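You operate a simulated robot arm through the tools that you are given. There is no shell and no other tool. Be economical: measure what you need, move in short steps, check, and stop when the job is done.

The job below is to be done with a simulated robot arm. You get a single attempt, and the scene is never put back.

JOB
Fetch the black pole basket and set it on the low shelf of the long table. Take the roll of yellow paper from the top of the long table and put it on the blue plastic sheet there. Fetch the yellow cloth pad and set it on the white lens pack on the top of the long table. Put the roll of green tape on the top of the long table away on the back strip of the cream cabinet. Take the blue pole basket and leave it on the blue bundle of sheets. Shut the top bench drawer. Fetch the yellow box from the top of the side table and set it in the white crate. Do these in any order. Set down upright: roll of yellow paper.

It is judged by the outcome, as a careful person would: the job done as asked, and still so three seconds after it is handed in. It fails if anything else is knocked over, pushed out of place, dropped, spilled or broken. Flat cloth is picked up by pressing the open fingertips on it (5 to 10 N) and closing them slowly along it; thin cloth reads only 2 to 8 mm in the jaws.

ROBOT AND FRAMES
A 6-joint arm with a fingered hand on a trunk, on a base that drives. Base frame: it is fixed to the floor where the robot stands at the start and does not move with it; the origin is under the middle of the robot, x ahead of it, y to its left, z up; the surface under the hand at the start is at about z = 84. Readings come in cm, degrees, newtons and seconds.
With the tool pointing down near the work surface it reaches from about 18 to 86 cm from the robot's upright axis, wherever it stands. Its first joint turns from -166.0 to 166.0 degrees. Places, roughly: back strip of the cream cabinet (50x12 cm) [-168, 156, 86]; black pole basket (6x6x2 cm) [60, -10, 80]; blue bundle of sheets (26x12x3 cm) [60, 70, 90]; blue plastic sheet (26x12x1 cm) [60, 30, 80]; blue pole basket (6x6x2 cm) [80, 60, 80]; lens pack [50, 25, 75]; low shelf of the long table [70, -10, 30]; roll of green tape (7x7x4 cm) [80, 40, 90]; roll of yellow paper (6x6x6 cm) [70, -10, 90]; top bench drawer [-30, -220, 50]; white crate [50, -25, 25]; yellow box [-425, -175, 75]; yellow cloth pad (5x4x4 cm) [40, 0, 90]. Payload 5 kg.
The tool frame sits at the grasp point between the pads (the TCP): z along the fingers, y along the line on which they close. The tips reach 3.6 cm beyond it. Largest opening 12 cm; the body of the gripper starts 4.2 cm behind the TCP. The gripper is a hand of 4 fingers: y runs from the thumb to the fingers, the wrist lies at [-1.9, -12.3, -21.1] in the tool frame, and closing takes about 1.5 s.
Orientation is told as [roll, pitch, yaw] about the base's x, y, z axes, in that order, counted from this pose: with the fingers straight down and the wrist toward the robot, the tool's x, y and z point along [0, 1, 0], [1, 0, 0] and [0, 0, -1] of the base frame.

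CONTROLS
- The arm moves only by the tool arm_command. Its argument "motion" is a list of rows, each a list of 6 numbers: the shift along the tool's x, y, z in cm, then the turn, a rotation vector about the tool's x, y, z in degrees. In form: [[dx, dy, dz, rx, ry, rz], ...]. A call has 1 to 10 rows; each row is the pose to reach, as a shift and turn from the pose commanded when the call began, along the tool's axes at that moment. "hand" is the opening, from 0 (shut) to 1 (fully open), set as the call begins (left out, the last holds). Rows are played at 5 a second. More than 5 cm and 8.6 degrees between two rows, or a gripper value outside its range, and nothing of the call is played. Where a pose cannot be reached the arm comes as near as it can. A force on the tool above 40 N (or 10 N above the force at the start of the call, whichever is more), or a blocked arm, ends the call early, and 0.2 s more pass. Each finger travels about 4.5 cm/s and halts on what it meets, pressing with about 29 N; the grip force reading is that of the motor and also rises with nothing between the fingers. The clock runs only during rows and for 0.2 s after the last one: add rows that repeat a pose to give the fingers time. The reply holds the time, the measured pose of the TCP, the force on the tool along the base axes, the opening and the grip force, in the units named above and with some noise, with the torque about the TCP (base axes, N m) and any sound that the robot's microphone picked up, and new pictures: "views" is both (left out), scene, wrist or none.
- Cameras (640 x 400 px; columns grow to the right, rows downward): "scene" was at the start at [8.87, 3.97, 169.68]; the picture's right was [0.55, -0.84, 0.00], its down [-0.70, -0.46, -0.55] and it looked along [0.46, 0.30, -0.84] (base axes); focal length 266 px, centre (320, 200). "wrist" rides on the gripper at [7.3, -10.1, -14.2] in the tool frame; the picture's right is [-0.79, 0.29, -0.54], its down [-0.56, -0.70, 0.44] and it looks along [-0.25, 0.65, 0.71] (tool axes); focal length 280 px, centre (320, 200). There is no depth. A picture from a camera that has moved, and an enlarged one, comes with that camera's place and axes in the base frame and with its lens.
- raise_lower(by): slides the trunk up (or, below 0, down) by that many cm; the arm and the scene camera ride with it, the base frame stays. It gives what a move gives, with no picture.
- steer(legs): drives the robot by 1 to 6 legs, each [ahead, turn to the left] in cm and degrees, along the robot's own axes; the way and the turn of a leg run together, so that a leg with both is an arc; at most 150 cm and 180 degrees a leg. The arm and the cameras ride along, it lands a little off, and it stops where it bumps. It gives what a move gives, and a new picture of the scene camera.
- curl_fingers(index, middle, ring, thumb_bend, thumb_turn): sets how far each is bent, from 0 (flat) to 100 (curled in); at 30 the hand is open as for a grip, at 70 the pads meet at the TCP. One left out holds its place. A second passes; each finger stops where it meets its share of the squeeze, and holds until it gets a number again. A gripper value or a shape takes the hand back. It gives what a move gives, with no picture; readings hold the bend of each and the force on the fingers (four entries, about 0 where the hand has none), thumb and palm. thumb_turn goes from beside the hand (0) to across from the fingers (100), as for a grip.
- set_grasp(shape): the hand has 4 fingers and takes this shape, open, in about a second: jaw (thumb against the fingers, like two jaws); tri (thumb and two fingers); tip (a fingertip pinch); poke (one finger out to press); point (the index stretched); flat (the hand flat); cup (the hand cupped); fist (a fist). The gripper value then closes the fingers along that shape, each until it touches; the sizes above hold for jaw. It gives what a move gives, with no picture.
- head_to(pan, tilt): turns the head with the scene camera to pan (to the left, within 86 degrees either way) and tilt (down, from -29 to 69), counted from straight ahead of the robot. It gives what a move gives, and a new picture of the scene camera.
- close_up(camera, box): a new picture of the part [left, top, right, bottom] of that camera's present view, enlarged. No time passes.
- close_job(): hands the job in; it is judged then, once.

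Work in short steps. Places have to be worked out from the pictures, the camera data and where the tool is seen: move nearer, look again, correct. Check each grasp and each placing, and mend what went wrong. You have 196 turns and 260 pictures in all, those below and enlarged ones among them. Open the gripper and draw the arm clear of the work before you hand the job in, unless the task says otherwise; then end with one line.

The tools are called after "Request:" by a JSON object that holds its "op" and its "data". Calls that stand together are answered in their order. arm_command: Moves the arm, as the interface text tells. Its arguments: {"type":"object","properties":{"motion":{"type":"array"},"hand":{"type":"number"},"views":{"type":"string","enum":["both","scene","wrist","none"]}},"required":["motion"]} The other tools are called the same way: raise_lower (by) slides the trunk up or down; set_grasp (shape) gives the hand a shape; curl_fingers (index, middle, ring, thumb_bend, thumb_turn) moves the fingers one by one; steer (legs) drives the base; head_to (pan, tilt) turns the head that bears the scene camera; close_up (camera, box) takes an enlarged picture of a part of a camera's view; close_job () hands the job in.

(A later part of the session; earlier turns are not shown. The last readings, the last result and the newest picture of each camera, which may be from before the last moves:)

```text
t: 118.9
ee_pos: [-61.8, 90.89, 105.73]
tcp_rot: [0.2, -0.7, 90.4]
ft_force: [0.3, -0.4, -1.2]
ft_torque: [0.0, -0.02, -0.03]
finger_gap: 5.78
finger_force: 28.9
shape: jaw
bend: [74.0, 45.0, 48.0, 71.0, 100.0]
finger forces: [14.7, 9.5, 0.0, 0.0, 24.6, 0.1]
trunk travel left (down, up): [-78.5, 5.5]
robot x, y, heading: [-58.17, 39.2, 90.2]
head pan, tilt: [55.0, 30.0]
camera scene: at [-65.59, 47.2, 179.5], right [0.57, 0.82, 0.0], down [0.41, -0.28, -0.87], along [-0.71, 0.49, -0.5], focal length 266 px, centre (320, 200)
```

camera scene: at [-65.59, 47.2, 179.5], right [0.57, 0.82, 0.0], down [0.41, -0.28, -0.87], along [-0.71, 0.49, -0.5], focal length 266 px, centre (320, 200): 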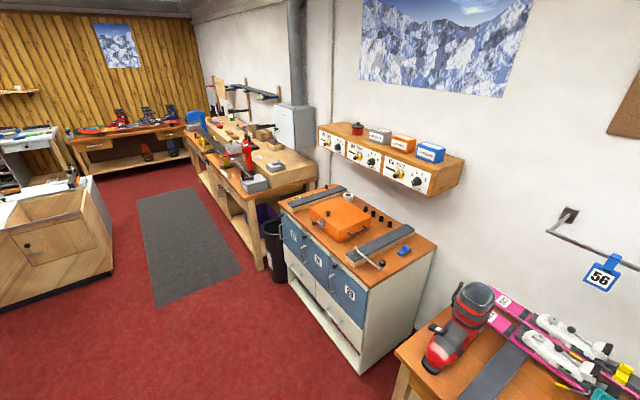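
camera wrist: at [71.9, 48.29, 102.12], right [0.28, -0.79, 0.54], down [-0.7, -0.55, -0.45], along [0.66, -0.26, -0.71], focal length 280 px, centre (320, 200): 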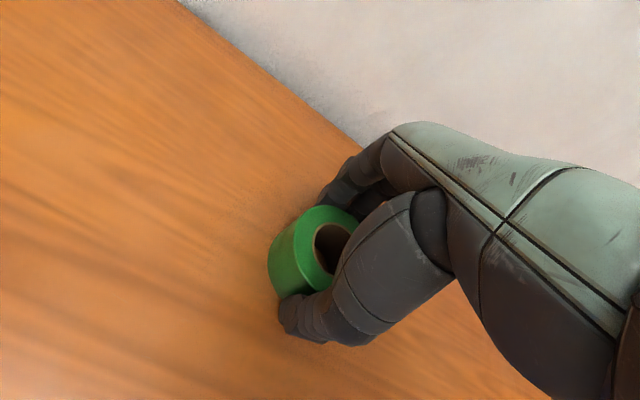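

The cream cabinet spans roughly x −210..−121, y 111..162. I'll drive around via open floor and face it from (−172, 60).

Request:
{"op": "steer", "data": {"legs": [[0, 90], [114, 0], [0, -90], [20, 0]]}}

Request:
{"op": "head_to", "data": {"pan": 0, "tilt": 40}}

```text
t: 135.6
ee_pos: [-176.59, 109.73, 105.88]
tcp_rot: [0.3, -0.6, 91.0]
ft_force: [-0.1, -0.3, -1.5]
ft_torque: [0.0, 0.0, -0.03]
finger_gap: 5.77
finger_force: 28.9
shape: jaw
bend: [74.0, 45.0, 48.0, 71.0, 100.0]
finger forces: [14.7, 9.1, 0.0, 0.0, 24.1, 0.0]
trunk travel left (down, up): [-78.5, 5.5]
robot x, y, heading: [-172.36, 57.55, 90.8]
head pan, tilt: [55.0, 30.0]
camera scene: at [-179.88, 65.91, 179.51], right [0.56, 0.83, 0.0], down [0.41, -0.28, -0.87], along [-0.72, 0.49, -0.5], focal length 266 px, centre (320, 200)
```

scene: 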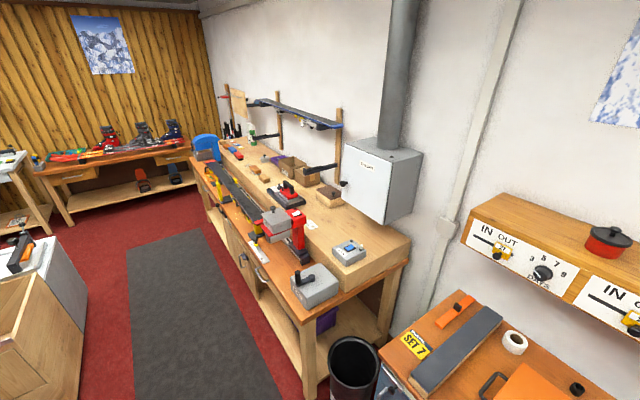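

```text
t: 136.8
ee_pos: [-176.64, 109.64, 105.79]
tcp_rot: [0.2, -0.6, 90.9]
ft_force: [0.0, 0.7, -1.4]
ft_torque: [0.02, 0.01, 0.01]
finger_gap: 5.76
finger_force: 28.3
shape: jaw
bend: [74.0, 45.0, 48.0, 71.0, 100.0]
finger forces: [14.7, 9.2, 0.1, 0.0, 24.1, 0.0]
trunk travel left (down, up): [-78.5, 5.5]
robot x, y, heading: [-172.07, 57.68, 90.7]
head pan, tilt: [0.0, 40.0]
camera scene: at [-172.54, 69.44, 177.97], right [1.0, 0.02, 0.0], down [0.01, -0.64, -0.77], along [-0.01, 0.77, -0.64], focal length 266 px, centre (320, 200)
```

scene: 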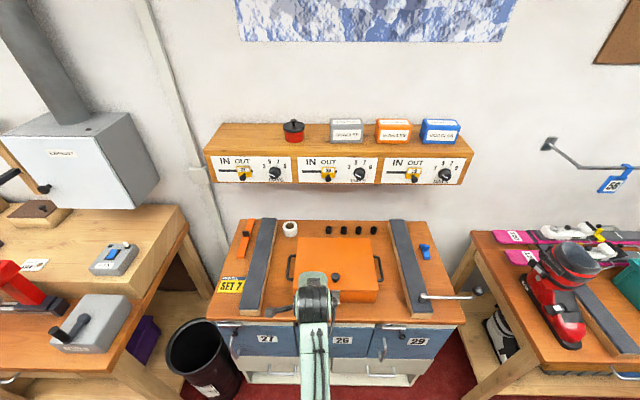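

Facing the cabinet. The back strip holds a white roll and four knobs, with a free gap near x≈−178; a shelf overhangs at about z≥124. Zoom in to measure.

Request:
{"op": "close_up", "data": {"camera": "scene", "box": [200, 170, 480, 345]}}

```text
2.29 times, centred on (340, 258) of scene
camera zoom: at [-172.54, 69.44, 177.97], right [1.0, 0.02, 0.0], down [0.01, -0.64, -0.77], along [-0.01, 0.77, -0.64], focal length 607 px, centre (274, 69)
```

zoom: 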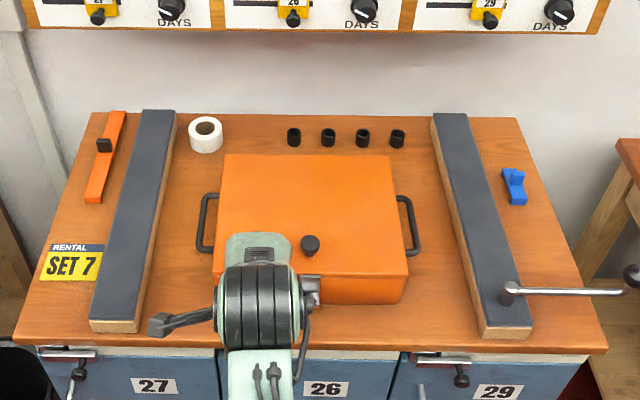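

Measurements: bag top z≈94, shelf underside ≈125 from y≈143, free gap x −184…−171 on the strip. Raise the trunk a little and drive 20 cm closer.

Request:
{"op": "raise_lower", "data": {"by": 5}}

Request:
{"op": "steer", "data": {"legs": [[20, 0]]}}

```text
t: 137.8
ee_pos: [-176.7, 109.69, 110.78]
tcp_rot: [0.2, -0.6, 91.0]
ft_force: [-0.2, -1.0, -0.4]
ft_torque: [-0.01, 0.03, 0.01]
finger_gap: 5.76
finger_force: 29.8
shape: jaw
bend: [74.0, 45.0, 48.0, 71.0, 100.0]
finger forces: [14.8, 9.2, 0.0, 0.0, 24.1, 0.0]
trunk travel left (down, up): [-83.5, 0.5]
robot x, y, heading: [-172.14, 57.41, 90.9]
head pan, tilt: [0.0, 40.0]
```

```text
t: 139.5
ee_pos: [-177.2, 129.79, 110.71]
tcp_rot: [0.3, -0.5, 91.1]
ft_force: [-0.5, -0.3, -0.9]
ft_torque: [0.0, 0.02, 0.03]
finger_gap: 5.74
finger_force: 28.8
shape: jaw
bend: [74.0, 45.0, 48.0, 71.0, 100.0]
finger forces: [14.7, 9.2, 0.0, 0.0, 24.1, 0.0]
trunk travel left (down, up): [-83.5, 0.5]
robot x, y, heading: [-172.23, 77.82, 91.1]
head pan, tilt: [0.0, 40.0]
camera scene: at [-172.93, 89.51, 182.98], right [1.0, 0.02, 0.0], down [0.01, -0.64, -0.77], along [-0.02, 0.77, -0.64], focal length 266 px, centre (320, 200)
```

scene: 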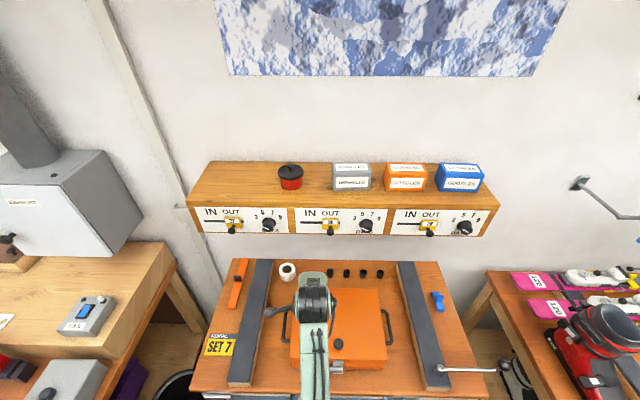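

Shelf underside confirmed at z≈125. Advance over the bag at z≈100 to just behind it, then check.

Request:
{"op": "arm_command", "data": {"motion": [[0.4, 3.5, 3, 0, 0, 0], [0.5, 7, 6, 0, 0, 0], [0.5, 11, 8.5, 0, 0, 0], [0.5, 15, 9.7, 0, 0, 0], [0.4, 18, 10.5, 0, 0, 0], [0.4, 20, 11.5, 0, 0, 0], [0.4, 21.5, 12.3, 0, 0, 0]], "views": "both"}}

```text
t: 141.1
ee_pos: [-178.03, 151.39, 98.42]
tcp_rot: [0.3, -0.6, 91.2]
ft_force: [0.1, 0.1, -1.0]
ft_torque: [0.02, -0.02, 0.0]
finger_gap: 5.74
finger_force: 29.1
shape: jaw
bend: [74.0, 45.0, 48.0, 71.0, 100.0]
finger forces: [14.7, 9.3, 0.1, 0.0, 24.1, 0.0]
trunk travel left (down, up): [-83.5, 0.5]
robot x, y, heading: [-172.6, 77.68, 91.4]
head pan, tilt: [0.0, 40.0]
camera scene: at [-172.94, 89.73, 182.96], right [1.0, 0.02, 0.0], down [0.01, -0.64, -0.77], along [-0.02, 0.77, -0.64], focal length 266 px, centre (320, 200)
camera wrist: at [-185.01, 141.1, 112.61], right [0.79, 0.3, 0.54], down [0.57, -0.69, -0.45], along [0.24, 0.66, -0.71], focal length 280 px, centre (320, 200)
```

scene: 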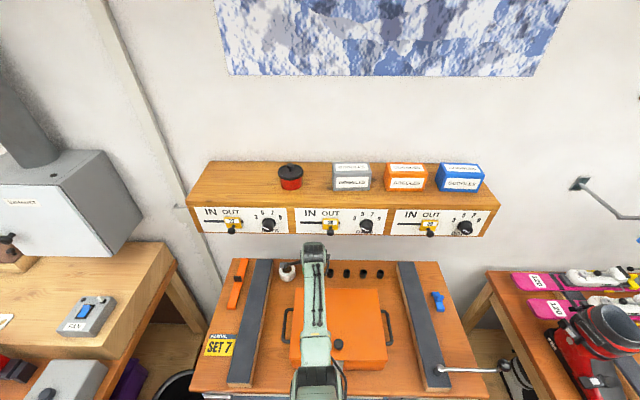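
wrist: 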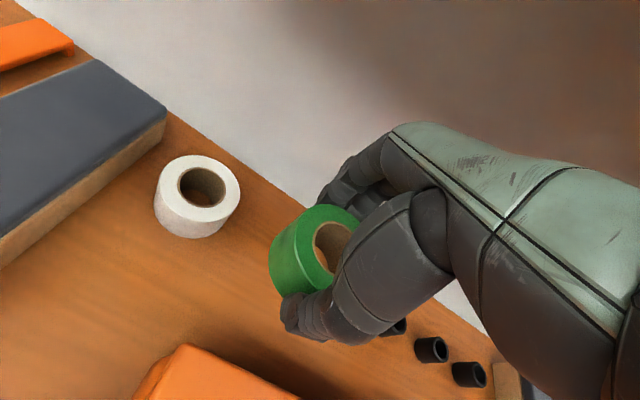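

Good clearance. Move to y≈154.8 and lower to near the strip.

Request:
{"op": "arm_command", "data": {"motion": [[0, 1.5, 1.5, 0, 0, 0], [0, 2.8, 3.5, 0, 0, 0], [0, 3.4, 5.5, 0, 0, 0], [0, 3.4, 7, 0, 0, 0]], "views": "wrist"}}

```text
t: 142.1
ee_pos: [-178.38, 155.14, 91.64]
tcp_rot: [0.2, -0.6, 91.1]
ft_force: [-0.1, 0.9, -1.3]
ft_torque: [-0.01, 0.01, 0.04]
finger_gap: 5.74
finger_force: 29.5
shape: jaw
bend: [74.0, 45.0, 48.0, 71.0, 100.0]
finger forces: [14.8, 9.2, 0.1, 0.0, 24.0, 0.1]
trunk travel left (down, up): [-83.5, 0.5]
robot x, y, heading: [-172.65, 78.08, 91.1]
head pan, tilt: [0.0, 40.0]
camera wrist: at [-185.29, 144.6, 105.8], right [0.79, 0.3, 0.54], down [0.57, -0.68, -0.45], along [0.24, 0.67, -0.71], focal length 280 px, centre (320, 200)
```

wrist: 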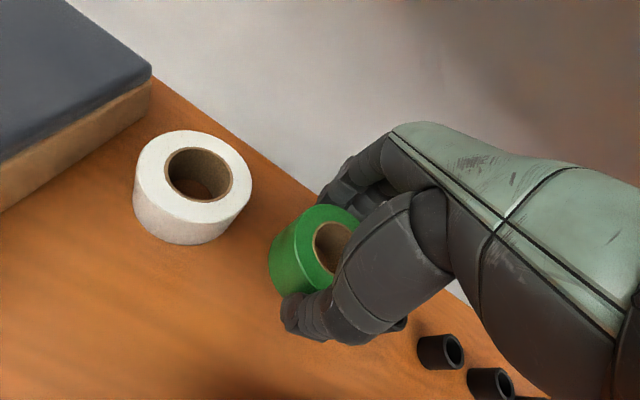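

Lower in small steps to contact.

Request:
{"op": "arm_command", "data": {"motion": [[0, 0, 0.5, 0, 0, 0], [0, 0, 1, 0, 0, 0], [0, 0, 1.3, 0, 0, 0], [0, 0, 1.6, 0, 0, 0], [0, 0, 1.6, 0, 0, 0]], "views": "none"}}

```text
t: 143.3
ee_pos: [-178.15, 154.96, 90.08]
tcp_rot: [0.2, -0.5, 91.0]
ft_force: [-0.1, -0.5, -0.4]
ft_torque: [0.03, 0.01, 0.0]
finger_gap: 5.73
finger_force: 29.4
shape: jaw
bend: [74.0, 45.0, 48.0, 71.0, 100.0]
finger forces: [14.8, 9.3, 0.0, 0.0, 24.0, 0.0]
trunk travel left (down, up): [-83.5, 0.5]
robot x, y, heading: [-172.96, 78.23, 91.3]
head pan, tilt: [0.0, 40.0]
```

Request:
{"op": "arm_command", "data": {"motion": [[0, 0, 0.3, 0, 0, 0], [0, 0, 0.6, 0, 0, 0], [0, 0, 0.8, 0, 0, 0], [0, 0, 0.8, 0, 0, 0]], "views": "none"}}

```text
t: 144.3
ee_pos: [-178.21, 154.98, 89.9]
tcp_rot: [0.3, -1.1, 91.2]
ft_force: [0.4, -1.7, 28.3]
ft_torque: [-0.08, -0.09, -0.01]
finger_gap: 5.85
finger_force: 29.0
shape: jaw
bend: [74.0, 45.0, 48.0, 71.0, 100.0]
finger forces: [16.5, 11.2, 0.0, 0.1, 29.4, 0.1]
trunk travel left (down, up): [-83.5, 0.5]
robot x, y, heading: [-172.58, 77.95, 91.0]
head pan, tilt: [0.0, 40.0]
```

Contact. Ease off and open partly (about 9 cm) to stay clear of the wall.

Request:
{"op": "arm_command", "data": {"motion": [[0, 0, -0.5, 0, 0, 0], [0, 0, -0.6, 0, 0, 0]], "views": "none"}}

Request:
{"op": "arm_command", "data": {"motion": [[0, 0, 0, 0, 0, 0], [0, 0, 0, 0, 0, 0], [0, 0, 0, 0, 0, 0], [0, 0, 0, 0, 0, 0], [0, 0, 0, 0, 0, 0], [0, 0, 0, 0, 0, 0]], "hand": 0.78, "views": "wrist"}}

```text
t: 144.9
ee_pos: [-178.16, 154.81, 89.85]
tcp_rot: [0.4, -0.5, 91.2]
ft_force: [-0.7, 4.0, 12.2]
ft_torque: [0.41, -0.05, -0.01]
finger_gap: 5.85
finger_force: 29.1
shape: jaw
bend: [74.0, 45.0, 48.0, 72.0, 100.0]
finger forces: [17.6, 11.4, 0.1, 0.0, 25.2, 0.0]
trunk travel left (down, up): [-83.5, 0.5]
robot x, y, heading: [-172.55, 78.17, 90.7]
head pan, tilt: [0.0, 40.0]
```

```text
t: 146.3
ee_pos: [-178.2, 154.97, 89.85]
tcp_rot: [0.2, -0.5, 91.0]
ft_force: [0.1, 0.1, 0.3]
ft_torque: [-0.03, -0.01, -0.02]
finger_gap: 9.3
finger_force: 0.1
shape: jaw
bend: [26.0, 35.0, 33.0, 53.0, 99.0]
finger forces: [0.1, 0.0, 0.0, 0.0, 0.0, 0.0]
trunk travel left (down, up): [-83.5, 0.5]
robot x, y, heading: [-172.9, 78.03, 91.1]
head pan, tilt: [0.0, 40.0]
camera wrist: at [-185.18, 144.53, 104.0], right [0.79, 0.3, 0.54], down [0.57, -0.68, -0.45], along [0.24, 0.66, -0.71], focal length 280 px, centre (320, 200)
```

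wrist: 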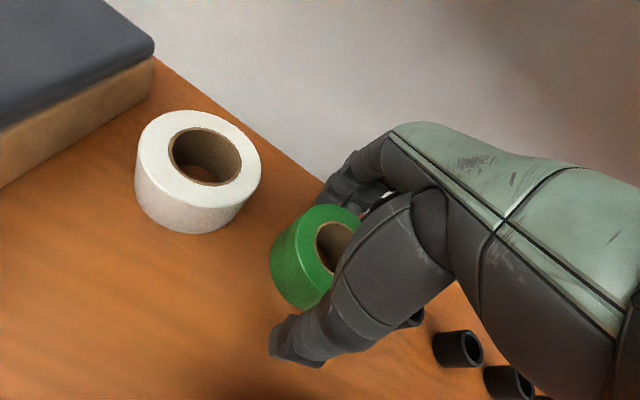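

Released and standing. Rise straight, then back out over the bag.

Request:
{"op": "arm_command", "data": {"motion": [[0, 0, -3, 0, 0, 0], [0, 0, -6.5, 0, 0, 0], [0, -2.5, -8.2, 0, 0, 0], [0, -4.5, -10.2, 0, 0, 0], [0, -7, -12, 0, 0, 0], [0, -11, -14, 0, 0, 0], [0, -15.5, -16, 0, 0, 0], [0, -20, -17, 0, 0, 0], [0, -24.5, -17, 0, 0, 0]], "views": "both"}}

```text
t: 148.3
ee_pos: [-177.68, 129.81, 106.9]
tcp_rot: [0.2, -0.8, 91.1]
ft_force: [-0.8, 0.0, 0.5]
ft_torque: [0.01, -0.01, 0.01]
finger_gap: 9.34
finger_force: 0.0
shape: jaw
bend: [26.0, 35.0, 33.0, 53.0, 99.0]
finger forces: [0.0, 0.0, 0.0, 0.0, 0.1, 0.0]
trunk travel left (down, up): [-83.5, 0.5]
robot x, y, heading: [-172.6, 78.27, 91.5]
head pan, tilt: [0.0, 40.0]
camera scene: at [-172.91, 89.23, 183.0], right [1.0, 0.02, 0.0], down [0.01, -0.64, -0.77], along [-0.02, 0.77, -0.64], focal length 266 px, centre (320, 200)
camera wrist: at [-184.62, 119.42, 120.94], right [0.79, 0.3, 0.54], down [0.57, -0.68, -0.45], along [0.24, 0.67, -0.71], focal length 280 px, centre (320, 200)
```

scene: 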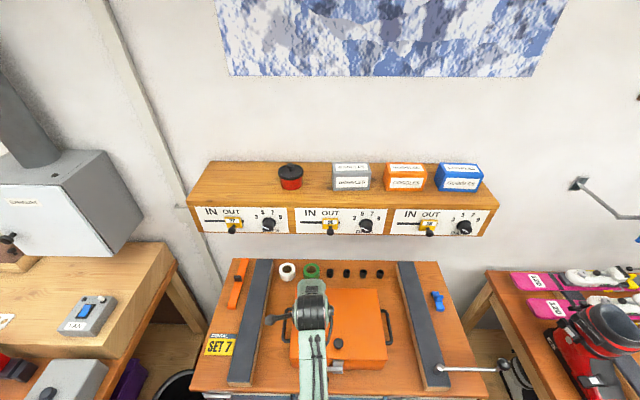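
wrist: 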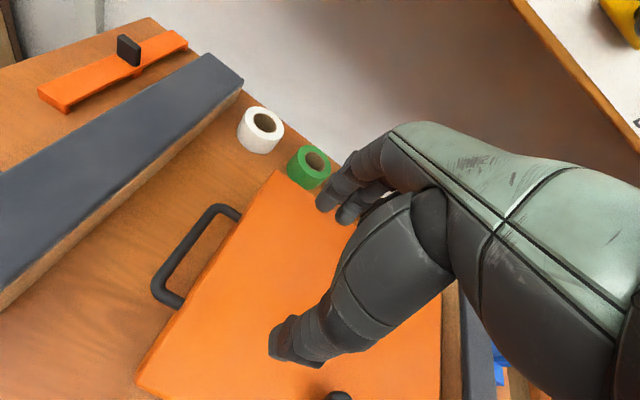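

The green tape is on the strip. Now back away, turn to face −x, and look for the side table with the yellow box.

Request:
{"op": "steer", "data": {"legs": [[-50, 0], [0, 110]]}}

Request:
{"op": "head_to", "data": {"pan": 15, "tilt": 20}}

```text
t: 156.9
ee_pos: [-218.96, 5.86, 106.68]
tcp_rot: [0.3, -0.6, -158.6]
ft_force: [-0.1, 0.7, -0.5]
ft_torque: [0.04, 0.02, 0.01]
finger_gap: 9.35
finger_force: 0.1
shape: jaw
bend: [26.0, 35.0, 33.0, 53.0, 99.0]
finger forces: [0.0, 0.0, 0.0, 0.0, 0.0, 0.0]
trunk travel left (down, up): [-83.5, 0.5]
robot x, y, heading: [-171.77, 28.54, -158.7]
head pan, tilt: [0.0, 40.0]
camera scene: at [-182.42, 24.4, 182.97], right [-0.36, 0.93, 0.0], down [0.6, 0.23, -0.77], along [-0.71, -0.28, -0.64], focal length 266 px, centre (320, 200)
```

scene: 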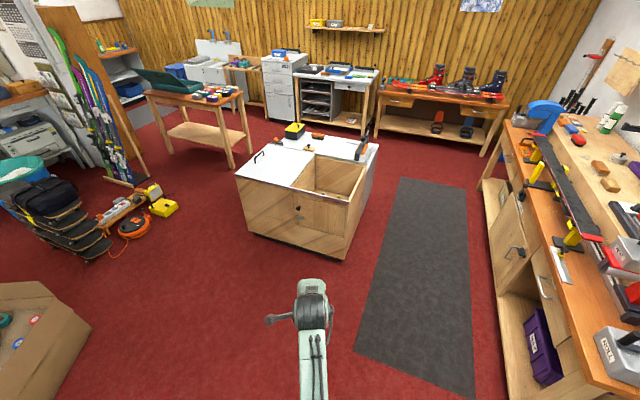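

```text
t: 157.8
ee_pos: [-218.94, 5.87, 106.63]
tcp_rot: [0.1, -0.5, -158.5]
ft_force: [-0.8, 0.6, -0.2]
ft_torque: [0.03, 0.0, 0.01]
finger_gap: 9.35
finger_force: 0.2
shape: jaw
bend: [26.0, 35.0, 33.0, 53.0, 99.0]
finger forces: [0.1, 0.1, 0.0, 0.0, 0.1, 0.0]
trunk travel left (down, up): [-83.5, 0.5]
robot x, y, heading: [-171.82, 28.31, -158.6]
head pan, tilt: [15.0, 20.0]
camera scene: at [-182.0, 21.98, 186.1], right [-0.59, 0.81, 0.0], down [0.28, 0.2, -0.94], along [-0.76, -0.56, -0.34], focal length 266 px, centre (320, 200)
```

scene: 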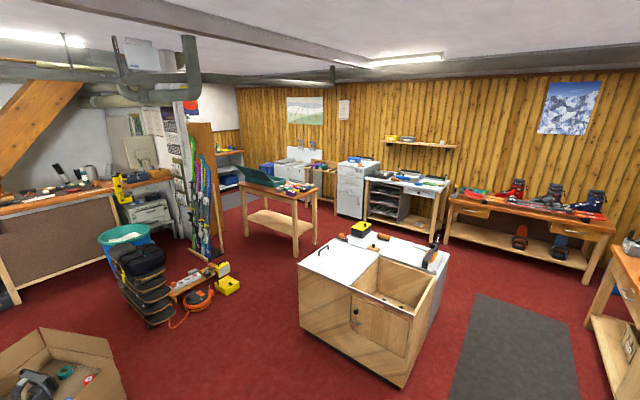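

The target direction matches the wooden table with the green tray and coloured boxes. Zoom in there.

Request:
{"op": "close_up", "data": {"camera": "scene", "box": [220, 150, 340, 225]}}

```text
5.33 times, centred on (280, 188) of scene
camera zoom: at [-182.0, 21.98, 186.1], right [-0.59, 0.81, 0.0], down [0.28, 0.2, -0.94], along [-0.76, -0.56, -0.34], focal length 1416 px, centre (533, 267)
```

zoom: 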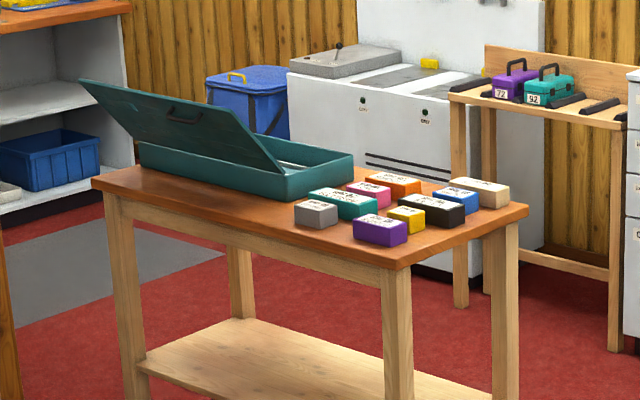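

The yellow box sits near (−434, −202) in a cluster on the table. I'll drive through the clear lane via (−246, −116).

Request:
{"op": "steer", "data": {"legs": [[0, 41.8], [100, 0], [62, 0], [0, -41]]}}

```text
t: 171.3
ee_pos: [-290.38, -140.83, 106.75]
tcp_rot: [0.2, -0.6, -156.5]
ft_force: [-0.1, -0.3, -0.9]
ft_torque: [-0.03, 0.0, -0.02]
finger_gap: 9.34
finger_force: 0.0
shape: jaw
bend: [26.0, 35.0, 33.0, 53.0, 99.0]
finger forces: [0.1, 0.0, 0.0, 0.0, 0.1, 0.0]
trunk travel left (down, up): [-83.5, 0.5]
robot x, y, heading: [-244.26, -116.41, -156.5]
head pan, tilt: [15.0, 20.0]
camera scene: at [-254.21, -123.25, 186.11], right [-0.62, 0.78, 0.0], down [0.27, 0.21, -0.94], along [-0.74, -0.58, -0.34], focal length 266 px, centre (320, 200)
```

scene: 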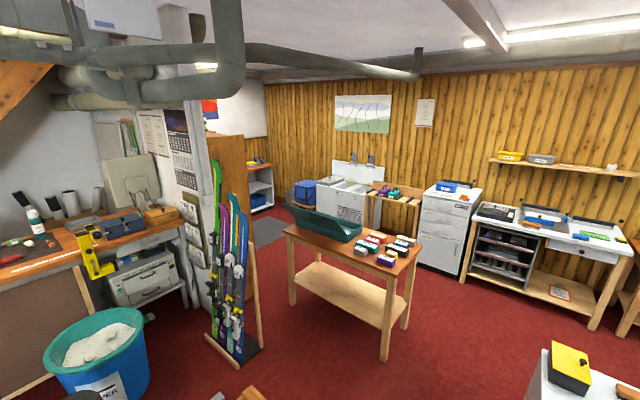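

Request:
{"op": "close_up", "data": {"camera": "scene", "box": [330, 215, 450, 290]}}

```text
5.33 times, centred on (390, 252) of scene
camera zoom: at [-254.21, -123.25, 186.11], right [-0.62, 0.78, 0.0], down [0.27, 0.21, -0.94], along [-0.74, -0.58, -0.34], focal length 1416 px, centre (-53, -80)
```

zoom: 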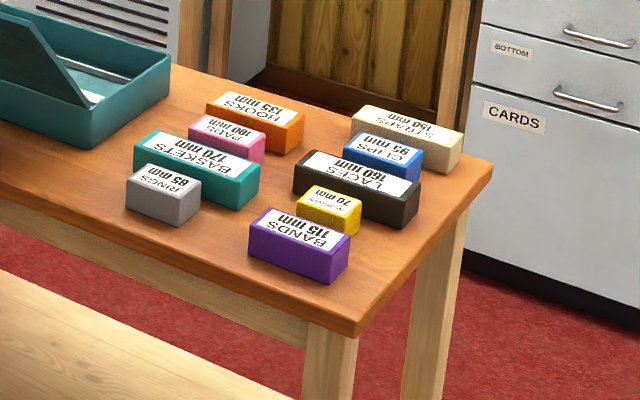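

Table top z≈81, yellow box near (−420, −187) between purple and black boxes. I'll drive to about (−420, −126) and face −y, off the table's free end.

Request:
{"op": "steer", "data": {"legs": [[0, -20], [100, 0], [76, 0], [0, 86]]}}

Request:
{"op": "head_to", "data": {"pan": 0, "tilt": 50}}

```text
t: 176.1
ee_pos: [-350.16, -124.16, 106.62]
tcp_rot: [0.3, -0.5, 179.6]
ft_force: [-0.6, 0.0, -0.2]
ft_torque: [0.05, -0.02, 0.0]
finger_gap: 9.35
finger_force: 0.1
shape: jaw
bend: [26.0, 35.0, 33.0, 53.0, 99.0]
finger forces: [0.0, 0.1, 0.1, 0.0, 0.0, 0.0]
trunk travel left (down, up): [-83.5, 0.5]
robot x, y, heading: [-297.98, -121.57, 175.9]
head pan, tilt: [15.0, 20.0]
stopped in leg 2: the robot was blocked; the commanded pose is now the measured one
camera scene: at [-310.05, -123.21, 186.11], right [-0.19, 0.98, 0.0], down [0.34, 0.06, -0.94], along [-0.92, -0.18, -0.34], focal length 266 px, centre (320, 200)
```

scene: 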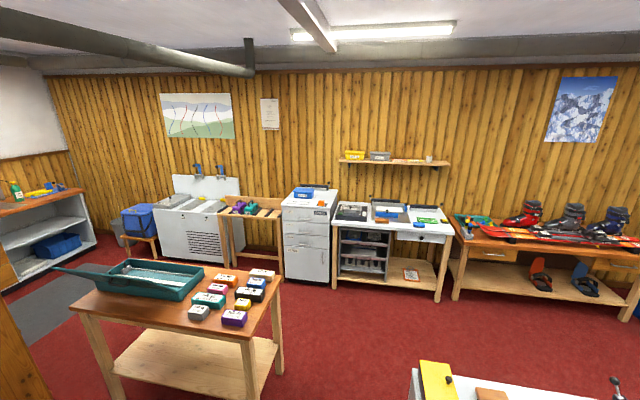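

```text
t: 177.0
ee_pos: [-350.1, -124.0, 106.72]
tcp_rot: [0.3, -0.6, 179.6]
ft_force: [-0.6, 0.1, 0.7]
ft_torque: [0.01, -0.03, 0.0]
finger_gap: 9.32
finger_force: 0.1
shape: jaw
bend: [26.0, 35.0, 33.0, 53.0, 99.0]
finger forces: [0.0, 0.0, 0.1, 0.0, 0.0, 0.0]
trunk travel left (down, up): [-83.5, 0.5]
robot x, y, heading: [-298.31, -121.91, 175.8]
head pan, tilt: [0.0, 50.0]
camera scene: at [-308.55, -120.76, 181.56], right [0.07, 1.0, 0.0], down [0.76, -0.06, -0.64], along [-0.64, 0.05, -0.77], focal length 266 px, centre (320, 200)
```

scene: 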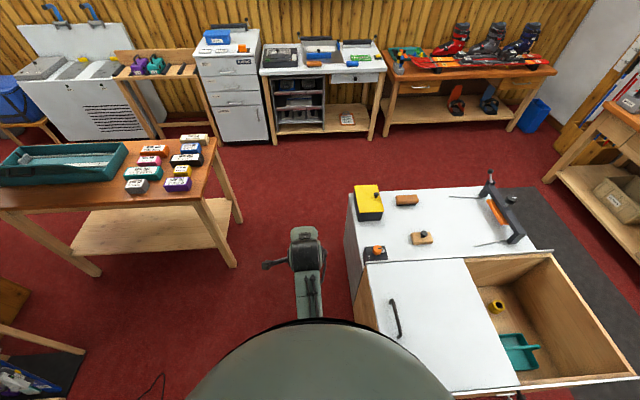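

I touched the white island's corner (its side is at y≈−101). I'll back off and take the lane along y≈−140.

Request:
{"op": "steer", "data": {"legs": [[-20, 0], [0, 24.2], [50, 0], [0, -20]]}}

```text
t: 184.2
ee_pos: [-376.37, -146.57, 106.67]
tcp_rot: [0.3, -0.5, -176.1]
ft_force: [0.0, 0.0, 0.0]
ft_torque: [0.02, 0.01, -0.01]
finger_gap: 9.33
finger_force: 0.1
shape: jaw
bend: [26.0, 35.0, 33.0, 53.0, 99.0]
finger forces: [0.1, 0.0, 0.1, 0.1, 0.1, 0.1]
trunk travel left (down, up): [-83.5, 0.5]
robot x, y, heading: [-324.54, -140.25, -179.6]
head pan, tilt: [0.0, 50.0]
camera scene: at [-335.36, -140.22, 181.55], right [0.0, 1.0, 0.0], down [0.77, 0.0, -0.64], along [-0.64, 0.0, -0.77], focal length 266 px, centre (320, 200)
```

scene: 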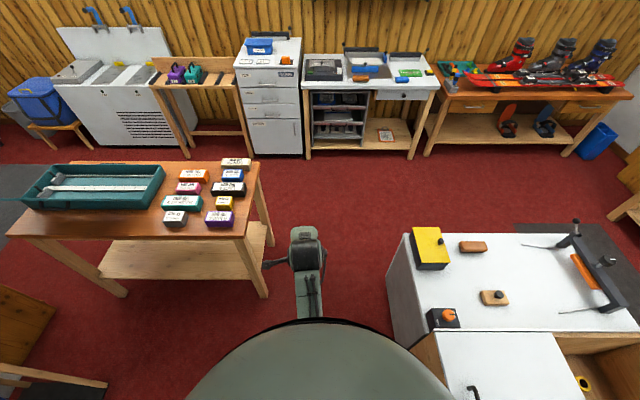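

Lane is clear on both sides. Drive on, then turn to face −y.

Request:
{"op": "steer", "data": {"legs": [[95, 0], [0, 89.6], [-15, 0]]}}

```text
t: 195.1
ee_pos: [-413.8, -177.66, 106.53]
tcp_rot: [0.3, -0.5, -87.4]
ft_force: [0.6, -0.9, -0.3]
ft_torque: [0.01, -0.03, 0.0]
finger_gap: 9.37
finger_force: 0.0
shape: jaw
bend: [26.0, 35.0, 33.0, 53.0, 99.0]
finger forces: [0.0, 0.0, 0.0, 0.1, 0.0, 0.0]
trunk travel left (down, up): [-83.5, 0.5]
robot x, y, heading: [-418.63, -125.41, -91.2]
head pan, tilt: [0.0, 50.0]
camera scene: at [-419.09, -136.34, 181.54], right [-1.0, 0.02, 0.0], down [0.01, 0.77, -0.64], along [-0.01, -0.64, -0.77], focal length 266 px, centre (320, 200)
```

scene: 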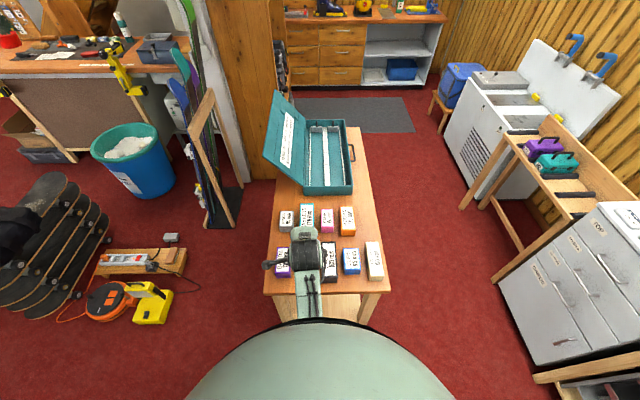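

Request:
{"op": "arm_command", "data": {"motion": [[0, 0, 0, 0, 0, -1.3], [0, 0, 0, 0, 0, -2.6]], "hand": 1, "views": "wrist"}}

```text
t: 195.7
ee_pos: [-413.68, -177.47, 106.69]
tcp_rot: [0.4, -0.5, -84.8]
ft_force: [-0.5, 0.3, 0.9]
ft_torque: [0.0, 0.01, -0.01]
finger_gap: 11.96
finger_force: 0.2
shape: jaw
bend: [30.0, 30.0, 30.0, 30.0, 98.0]
finger forces: [0.0, 0.0, 0.1, 0.1, 0.1, 0.0]
trunk travel left (down, up): [-83.5, 0.5]
robot x, y, heading: [-418.79, -125.68, -91.3]
head pan, tilt: [0.0, 50.0]
camera wrist: at [-407.54, -166.7, 120.79], right [-0.76, -0.35, 0.54], down [-0.62, 0.64, -0.45], along [-0.19, -0.68, -0.71], focal length 280 px, centre (320, 200)
```

wrist: 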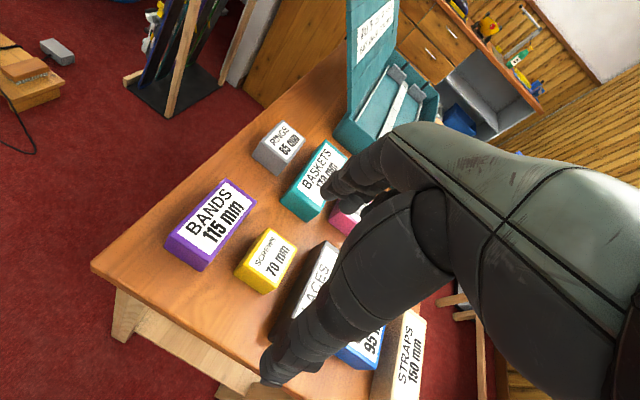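

Request:
{"op": "close_up", "data": {"camera": "wrist", "box": [140, 110, 380, 360]}}

```text
1.60 times, centred on (260, 235) of wrist
camera zoom: at [-407.54, -166.7, 120.79], right [-0.76, -0.35, 0.54], down [-0.62, 0.64, -0.45], along [-0.19, -0.68, -0.71], focal length 449 px, centre (416, 144)
```

zoom: 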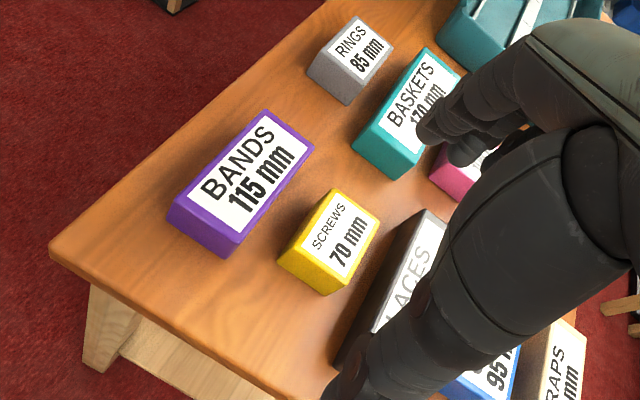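

Yellow box spans x −417…−412, y −190…−182.5, with a ~12 cm corridor between purple and black. I'll align at yaw −90 over (−414.5, −186.4) and descend part way.

Request:
{"op": "arm_command", "data": {"motion": [[-0.8, 4.4, 0, 0, 0, 2.6], [-1.6, 8.8, 1, 0, 0, 5.2], [-1.6, 8.8, 5.5, 0, 0, 5.2], [-1.6, 8.8, 10, 0, 0, 5.2], [-1.6, 8.8, 11.7, 0, 0, 5.2]], "hand": 0.82, "views": "wrist"}}

```text
t: 196.9
ee_pos: [-414.26, -186.48, 95.08]
tcp_rot: [0.3, -0.7, -90.0]
ft_force: [-0.7, 0.5, 0.0]
ft_torque: [-0.03, 0.0, 0.04]
finger_gap: 9.86
finger_force: 0.1
shape: jaw
bend: [26.0, 34.0, 32.0, 49.0, 99.0]
finger forces: [0.0, 0.0, 0.0, 0.0, 0.1, 0.0]
trunk travel left (down, up): [-83.5, 0.5]
robot x, y, heading: [-418.86, -125.45, -91.3]
head pan, tilt: [0.0, 50.0]
camera wrist: at [-407.12, -176.21, 109.22], right [-0.79, -0.28, 0.54], down [-0.56, 0.7, -0.45], along [-0.25, -0.66, -0.71], focal length 280 px, centre (320, 200)
```

wrist: 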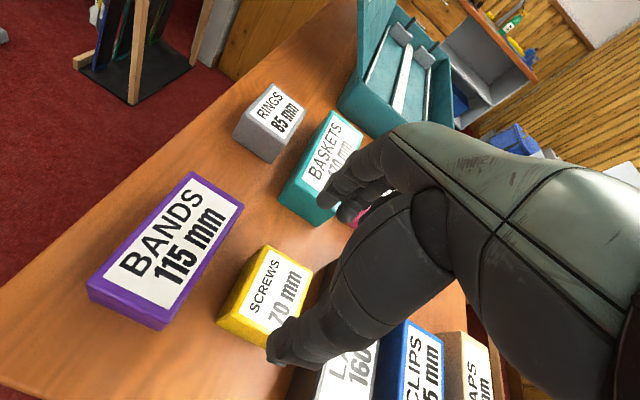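

Alignment is within a few millimetres. Descend slowly towards the table.

Request:
{"op": "arm_command", "data": {"motion": [[-0.2, 0, 3, 0, 0, 0], [-0.3, 0, 6, 0, 0, 0], [-0.3, 0, 8, 0, 0, 0], [-0.3, 0, 9, 0, 0, 0]], "views": "wrist"}}

```text
t: 197.9
ee_pos: [-414.58, -186.76, 86.0]
tcp_rot: [0.3, -0.5, -89.9]
ft_force: [0.6, -0.2, 0.4]
ft_torque: [-0.04, 0.01, 0.0]
finger_gap: 9.88
finger_force: 0.1
shape: jaw
bend: [26.0, 34.0, 32.0, 49.0, 99.0]
finger forces: [0.0, 0.0, 0.1, 0.0, 0.0, 0.1]
trunk travel left (down, up): [-83.5, 0.5]
robot x, y, heading: [-418.95, -125.26, -91.2]
head pan, tilt: [0.0, 50.0]
camera wrist: at [-407.49, -176.49, 100.21], right [-0.79, -0.28, 0.54], down [-0.56, 0.7, -0.45], along [-0.25, -0.66, -0.71], focal length 280 px, centre (320, 200)
```

wrist: 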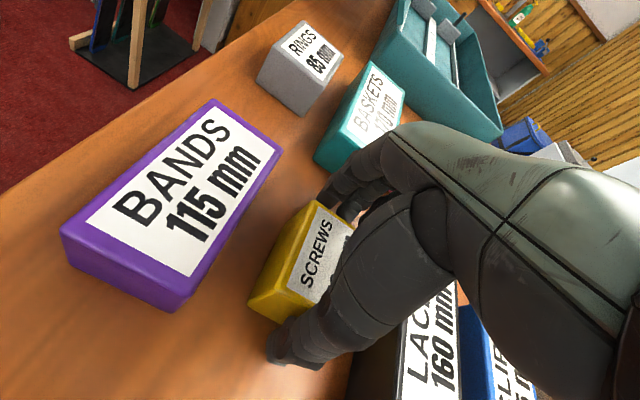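

Fingers straddle the yellow box with clearance. Close.

Request:
{"op": "arm_command", "data": {"motion": [[0, 0, 0.4, 0, 0, 0], [0, 0, 0.4, 0, 0, 0], [0, 0, 0.4, 0, 0, 0], [0, 0, 0.4, 0, 0, 0], [0, 0, 0.4, 0, 0, 0], [0, 0, 0.4, 0, 0, 0], [0, 0, 0.4, 0, 0, 0]], "hand": 0, "views": "wrist"}}

```text
t: 199.5
ee_pos: [-414.62, -186.67, 85.72]
tcp_rot: [0.3, -0.6, -90.0]
ft_force: [-0.8, 1.7, 2.5]
ft_torque: [0.27, -0.02, 0.0]
finger_gap: 6.37
finger_force: 28.9
shape: jaw
bend: [74.0, 46.0, 49.0, 65.0, 100.0]
finger forces: [15.8, 8.6, 0.0, 0.0, 28.9, 0.0]
trunk travel left (down, up): [-83.5, 0.5]
robot x, y, heading: [-418.61, -125.38, -91.0]
head pan, tilt: [0.0, 50.0]
camera wrist: at [-407.56, -176.41, 99.88], right [-0.79, -0.28, 0.54], down [-0.56, 0.7, -0.45], along [-0.25, -0.66, -0.71], focal length 280 px, centre (320, 200)
```

wrist: 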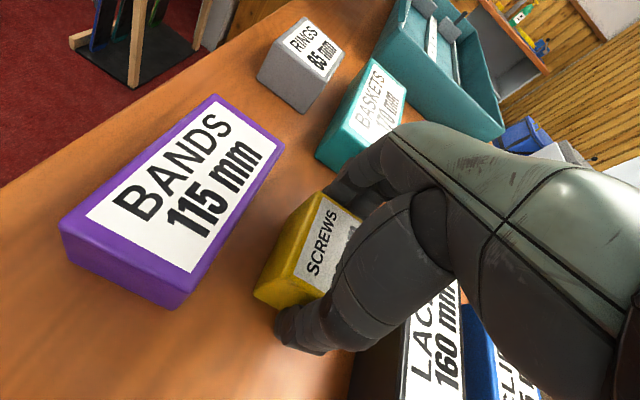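

Gripped (gap 6.4, 29 N). Lift straight up and check.

Request:
{"op": "arm_command", "data": {"motion": [[0, 0, -3, 0, 0, 0], [0, 0, -7.5, 0, 0, 0], [0, 0, -12, 0, 0, 0], [0, 0, -16.5, 0, 0, 0], [0, -2, -20, 0, 0, 0], [0, -5, -22, 0, 0, 0]], "views": "both"}}

```text
t: 200.9
ee_pos: [-414.86, -181.33, 107.74]
tcp_rot: [0.4, -0.5, -90.0]
ft_force: [-0.4, 0.9, -1.0]
ft_torque: [-0.03, 0.01, 0.0]
finger_gap: 6.35
finger_force: 28.8
shape: jaw
bend: [74.0, 46.0, 49.0, 65.0, 100.0]
finger forces: [16.7, 9.2, 0.0, 0.1, 25.9, 0.0]
trunk travel left (down, up): [-83.5, 0.5]
robot x, y, heading: [-418.84, -125.45, -90.9]
head pan, tilt: [0.0, 50.0]
camera scene: at [-419.08, -135.88, 181.56], right [-1.0, 0.02, 0.0], down [0.01, 0.77, -0.64], along [-0.01, -0.64, -0.77], focal length 266 px, centre (320, 200)
camera wrist: at [-407.65, -171.1, 121.84], right [-0.79, -0.28, 0.54], down [-0.56, 0.7, -0.45], along [-0.25, -0.66, -0.71], focal length 280 px, centre (320, 200)
```

scene: 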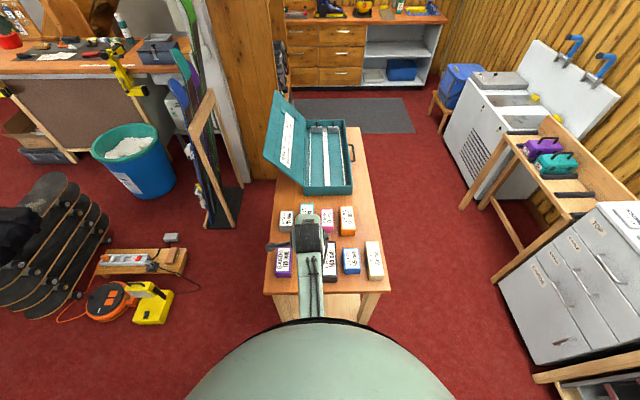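
wrist: 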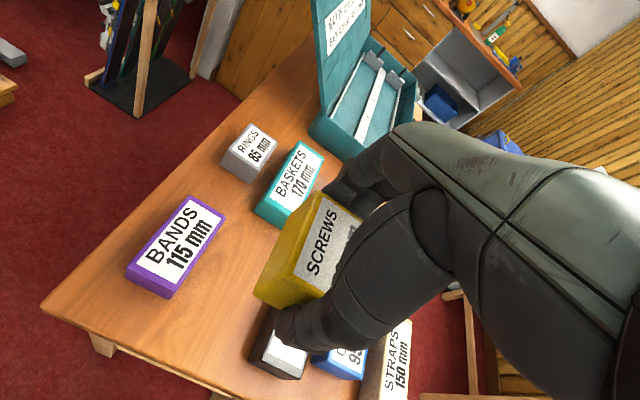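

Lifted cleanly; the other boxes are untouched. Drive back along the lane toward the long table.

Request:
{"op": "steer", "data": {"legs": [[14, 0], [0, 91], [100, 0], [55, 0]]}}

```text
t: 215.2
ee_pos: [-207.93, -136.98, 107.59]
tcp_rot: [0.3, -0.5, 0.1]
ft_force: [0.2, 0.4, -2.0]
ft_torque: [-0.03, -0.03, 0.04]
finger_gap: 6.36
finger_force: 29.5
shape: jaw
bend: [74.0, 46.0, 49.0, 65.0, 100.0]
finger forces: [16.5, 9.0, 0.0, 0.0, 25.5, 0.0]
trunk travel left (down, up): [-83.5, 0.5]
robot x, y, heading: [-263.91, -140.95, -0.6]
head pan, tilt: [0.0, 50.0]
camera scene: at [-253.22, -141.24, 181.56], right [-0.02, -1.0, 0.0], down [-0.77, 0.01, -0.64], along [0.64, -0.01, -0.77], focal length 266 px, centre (320, 200)
```

scene: 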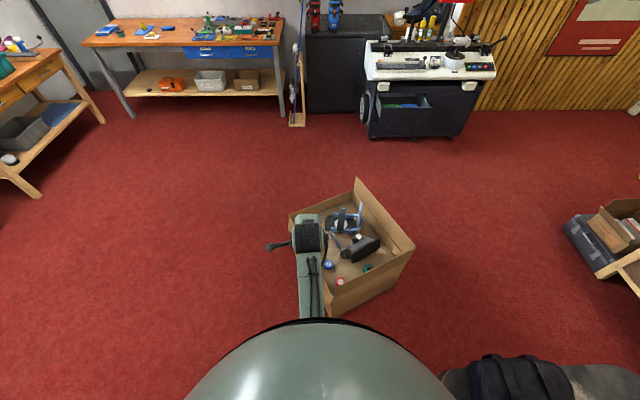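

A carton lies ahead; I'll swing left around it toward the long table.

Request:
{"op": "steer", "data": {"legs": [[0, 45.6], [80, 0], [0, -21], [120, 0], [0, -24]]}}

Request:
{"op": "head_to", "data": {"pan": 0, "tilt": 30}}

```text
t: 231.4
ee_pos: [-42.01, -30.02, 107.62]
tcp_rot: [0.2, -0.5, 0.7]
ft_force: [0.3, 0.2, -1.7]
ft_torque: [0.05, 0.02, 0.0]
finger_gap: 6.33
finger_force: 29.2
shape: jaw
bend: [74.0, 46.0, 49.0, 65.0, 100.0]
finger forces: [16.3, 8.7, 0.0, 0.0, 25.2, 0.0]
trunk travel left (down, up): [-83.5, 0.5]
robot x, y, heading: [-98.27, -34.93, -0.4]
head pan, tilt: [0.0, 50.0]
camera scene: at [-87.38, -34.64, 181.55], right [-0.01, -1.0, 0.0], down [-0.77, 0.01, -0.64], along [0.64, -0.01, -0.77], focal length 266 px, centre (320, 200)
```

scene: 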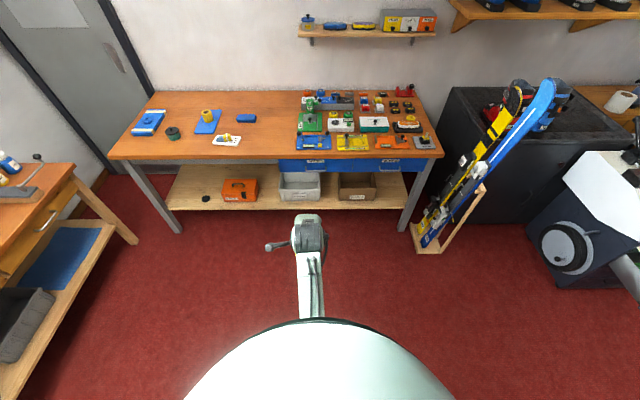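

```text
t: 232.2
ee_pos: [-42.12, -30.13, 107.56]
tcp_rot: [0.3, -0.6, 0.7]
ft_force: [1.0, 0.3, -1.4]
ft_torque: [-0.05, 0.01, -0.01]
finger_gap: 6.34
finger_force: 29.1
shape: jaw
bend: [74.0, 46.0, 49.0, 65.0, 100.0]
finger forces: [16.4, 8.8, 0.1, 0.0, 25.4, 0.1]
trunk travel left (down, up): [-83.5, 0.5]
robot x, y, heading: [-98.03, -34.6, -0.3]
head pan, tilt: [0.0, 30.0]
camera scene: at [-86.04, -34.68, 184.5], right [-0.01, -1.0, 0.0], down [-0.5, 0.0, -0.87], along [0.87, -0.01, -0.5], focal length 266 px, centre (320, 200)
```

scene: 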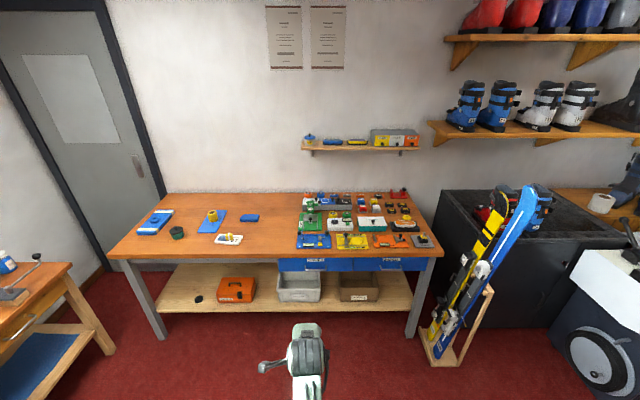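

All placed items still look fine. Lower the trunk here to view the crate under the table.

Request:
{"op": "raise_lower", "data": {"by": -40}}

Request:
{"op": "steer", "data": {"legs": [[30, 0]]}}

```text
t: 236.0
ee_pos: [-42.18, -30.07, 67.54]
tcp_rot: [0.3, -0.5, 0.6]
ft_force: [0.4, 0.0, -0.7]
ft_torque: [-0.02, 0.01, -0.01]
finger_gap: 6.34
finger_force: 28.7
shape: jaw
bend: [74.0, 46.0, 49.0, 65.0, 100.0]
finger forces: [16.5, 8.7, 0.0, 0.0, 25.3, 0.1]
trunk travel left (down, up): [-43.5, 40.5]
robot x, y, heading: [-98.35, -34.43, -0.6]
head pan, tilt: [0.0, 30.0]
```

```text
t: 238.2
ee_pos: [-12.07, -30.25, 67.56]
tcp_rot: [0.3, -0.5, 0.5]
ft_force: [-0.1, -0.6, -1.0]
ft_torque: [0.01, 0.0, 0.0]
finger_gap: 6.35
finger_force: 29.3
shape: jaw
bend: [74.0, 46.0, 49.0, 65.0, 100.0]
finger forces: [16.4, 8.8, 0.0, 0.0, 25.3, 0.0]
trunk travel left (down, up): [-43.5, 40.5]
robot x, y, heading: [-67.8, -34.97, -0.4]
head pan, tilt: [0.0, 30.0]
camera scene: at [-55.93, -34.91, 144.49], right [-0.01, -1.0, 0.0], down [-0.5, 0.0, -0.87], along [0.87, -0.01, -0.5], focal length 266 px, centre (320, 200)
```

scene: 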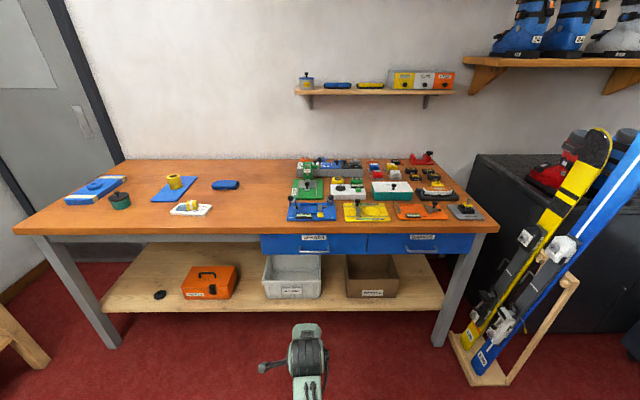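

Request:
{"op": "close_up", "data": {"camera": "scene", "box": [220, 220, 420, 345]}}

```text
3.20 times, centred on (320, 282) of scene
camera zoom: at [-55.93, -34.91, 144.49], right [-0.01, -1.0, 0.0], down [-0.5, 0.0, -0.87], along [0.87, -0.01, -0.5], focal length 850 px, centre (320, -64)
```

zoom: 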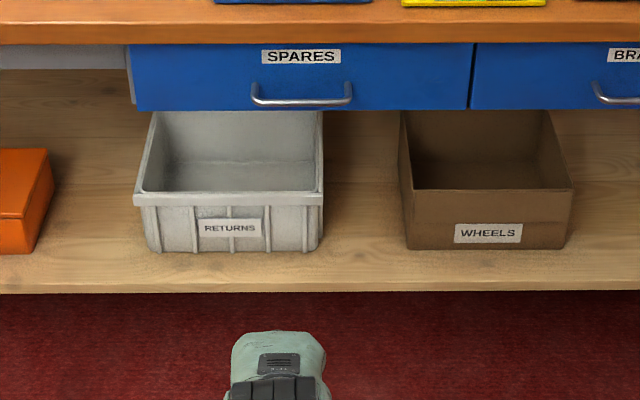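

The crate spans x 40–62, y −35…−6, rim z≈43; the drawers above end at z≈70, so a vertical hand won't pass. I'll tilt the fingers 30° forward to enter. Lower the trunk and tilt here first.

Request:
{"op": "raise_lower", "data": {"by": -15}}

Request:
{"op": "arm_command", "data": {"motion": [[0, 0, 0, -7.5, 0, 0], [0, 0, 0, -15, 0, 0], [0, 0, 0, -22.5, 0, 0], [0, 0, 0, -30, 0, 0]], "views": "both"}}

```text
t: 240.0
ee_pos: [-12.0, -30.23, 52.57]
tcp_rot: [0.2, -0.5, 0.6]
ft_force: [-0.3, 0.1, -1.2]
ft_torque: [0.02, -0.03, 0.0]
finger_gap: 6.32
finger_force: 29.1
shape: jaw
bend: [74.0, 46.0, 49.0, 65.0, 100.0]
finger forces: [16.4, 8.7, 0.0, 0.0, 25.3, 0.1]
trunk travel left (down, up): [-28.5, 55.5]
robot x, y, heading: [-68.37, -34.64, -0.5]
head pan, tilt: [0.0, 30.0]
```

```text
t: 241.0
ee_pos: [-12.17, -30.21, 52.55]
tcp_rot: [0.3, -30.6, 0.5]
ft_force: [0.7, -0.2, 0.0]
ft_torque: [-0.01, -0.01, 0.01]
finger_gap: 6.33
finger_force: 28.7
shape: jaw
bend: [74.0, 46.0, 49.0, 65.0, 100.0]
finger forces: [16.2, 8.6, 0.0, 0.0, 25.4, 0.0]
trunk travel left (down, up): [-28.5, 55.5]
robot x, y, heading: [-68.47, -34.57, -0.4]
head pan, tilt: [0.0, 30.0]
camera scene: at [-56.04, -34.91, 129.51], right [-0.01, -1.0, 0.0], down [-0.5, 0.0, -0.87], along [0.87, -0.01, -0.5], focal length 266 px, centre (320, 200)
camera wrist: at [-28.16, -23.19, 59.7], right [-0.02, -0.79, 0.61], down [-0.37, -0.56, -0.74], along [0.93, -0.24, -0.28], focal length 280 px, centre (320, 200)
```

scene: 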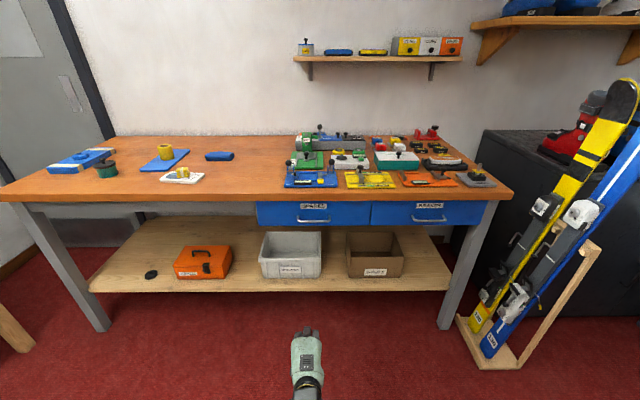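
wrist: 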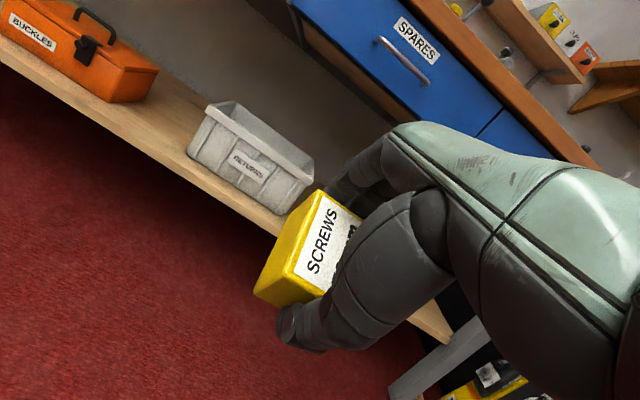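

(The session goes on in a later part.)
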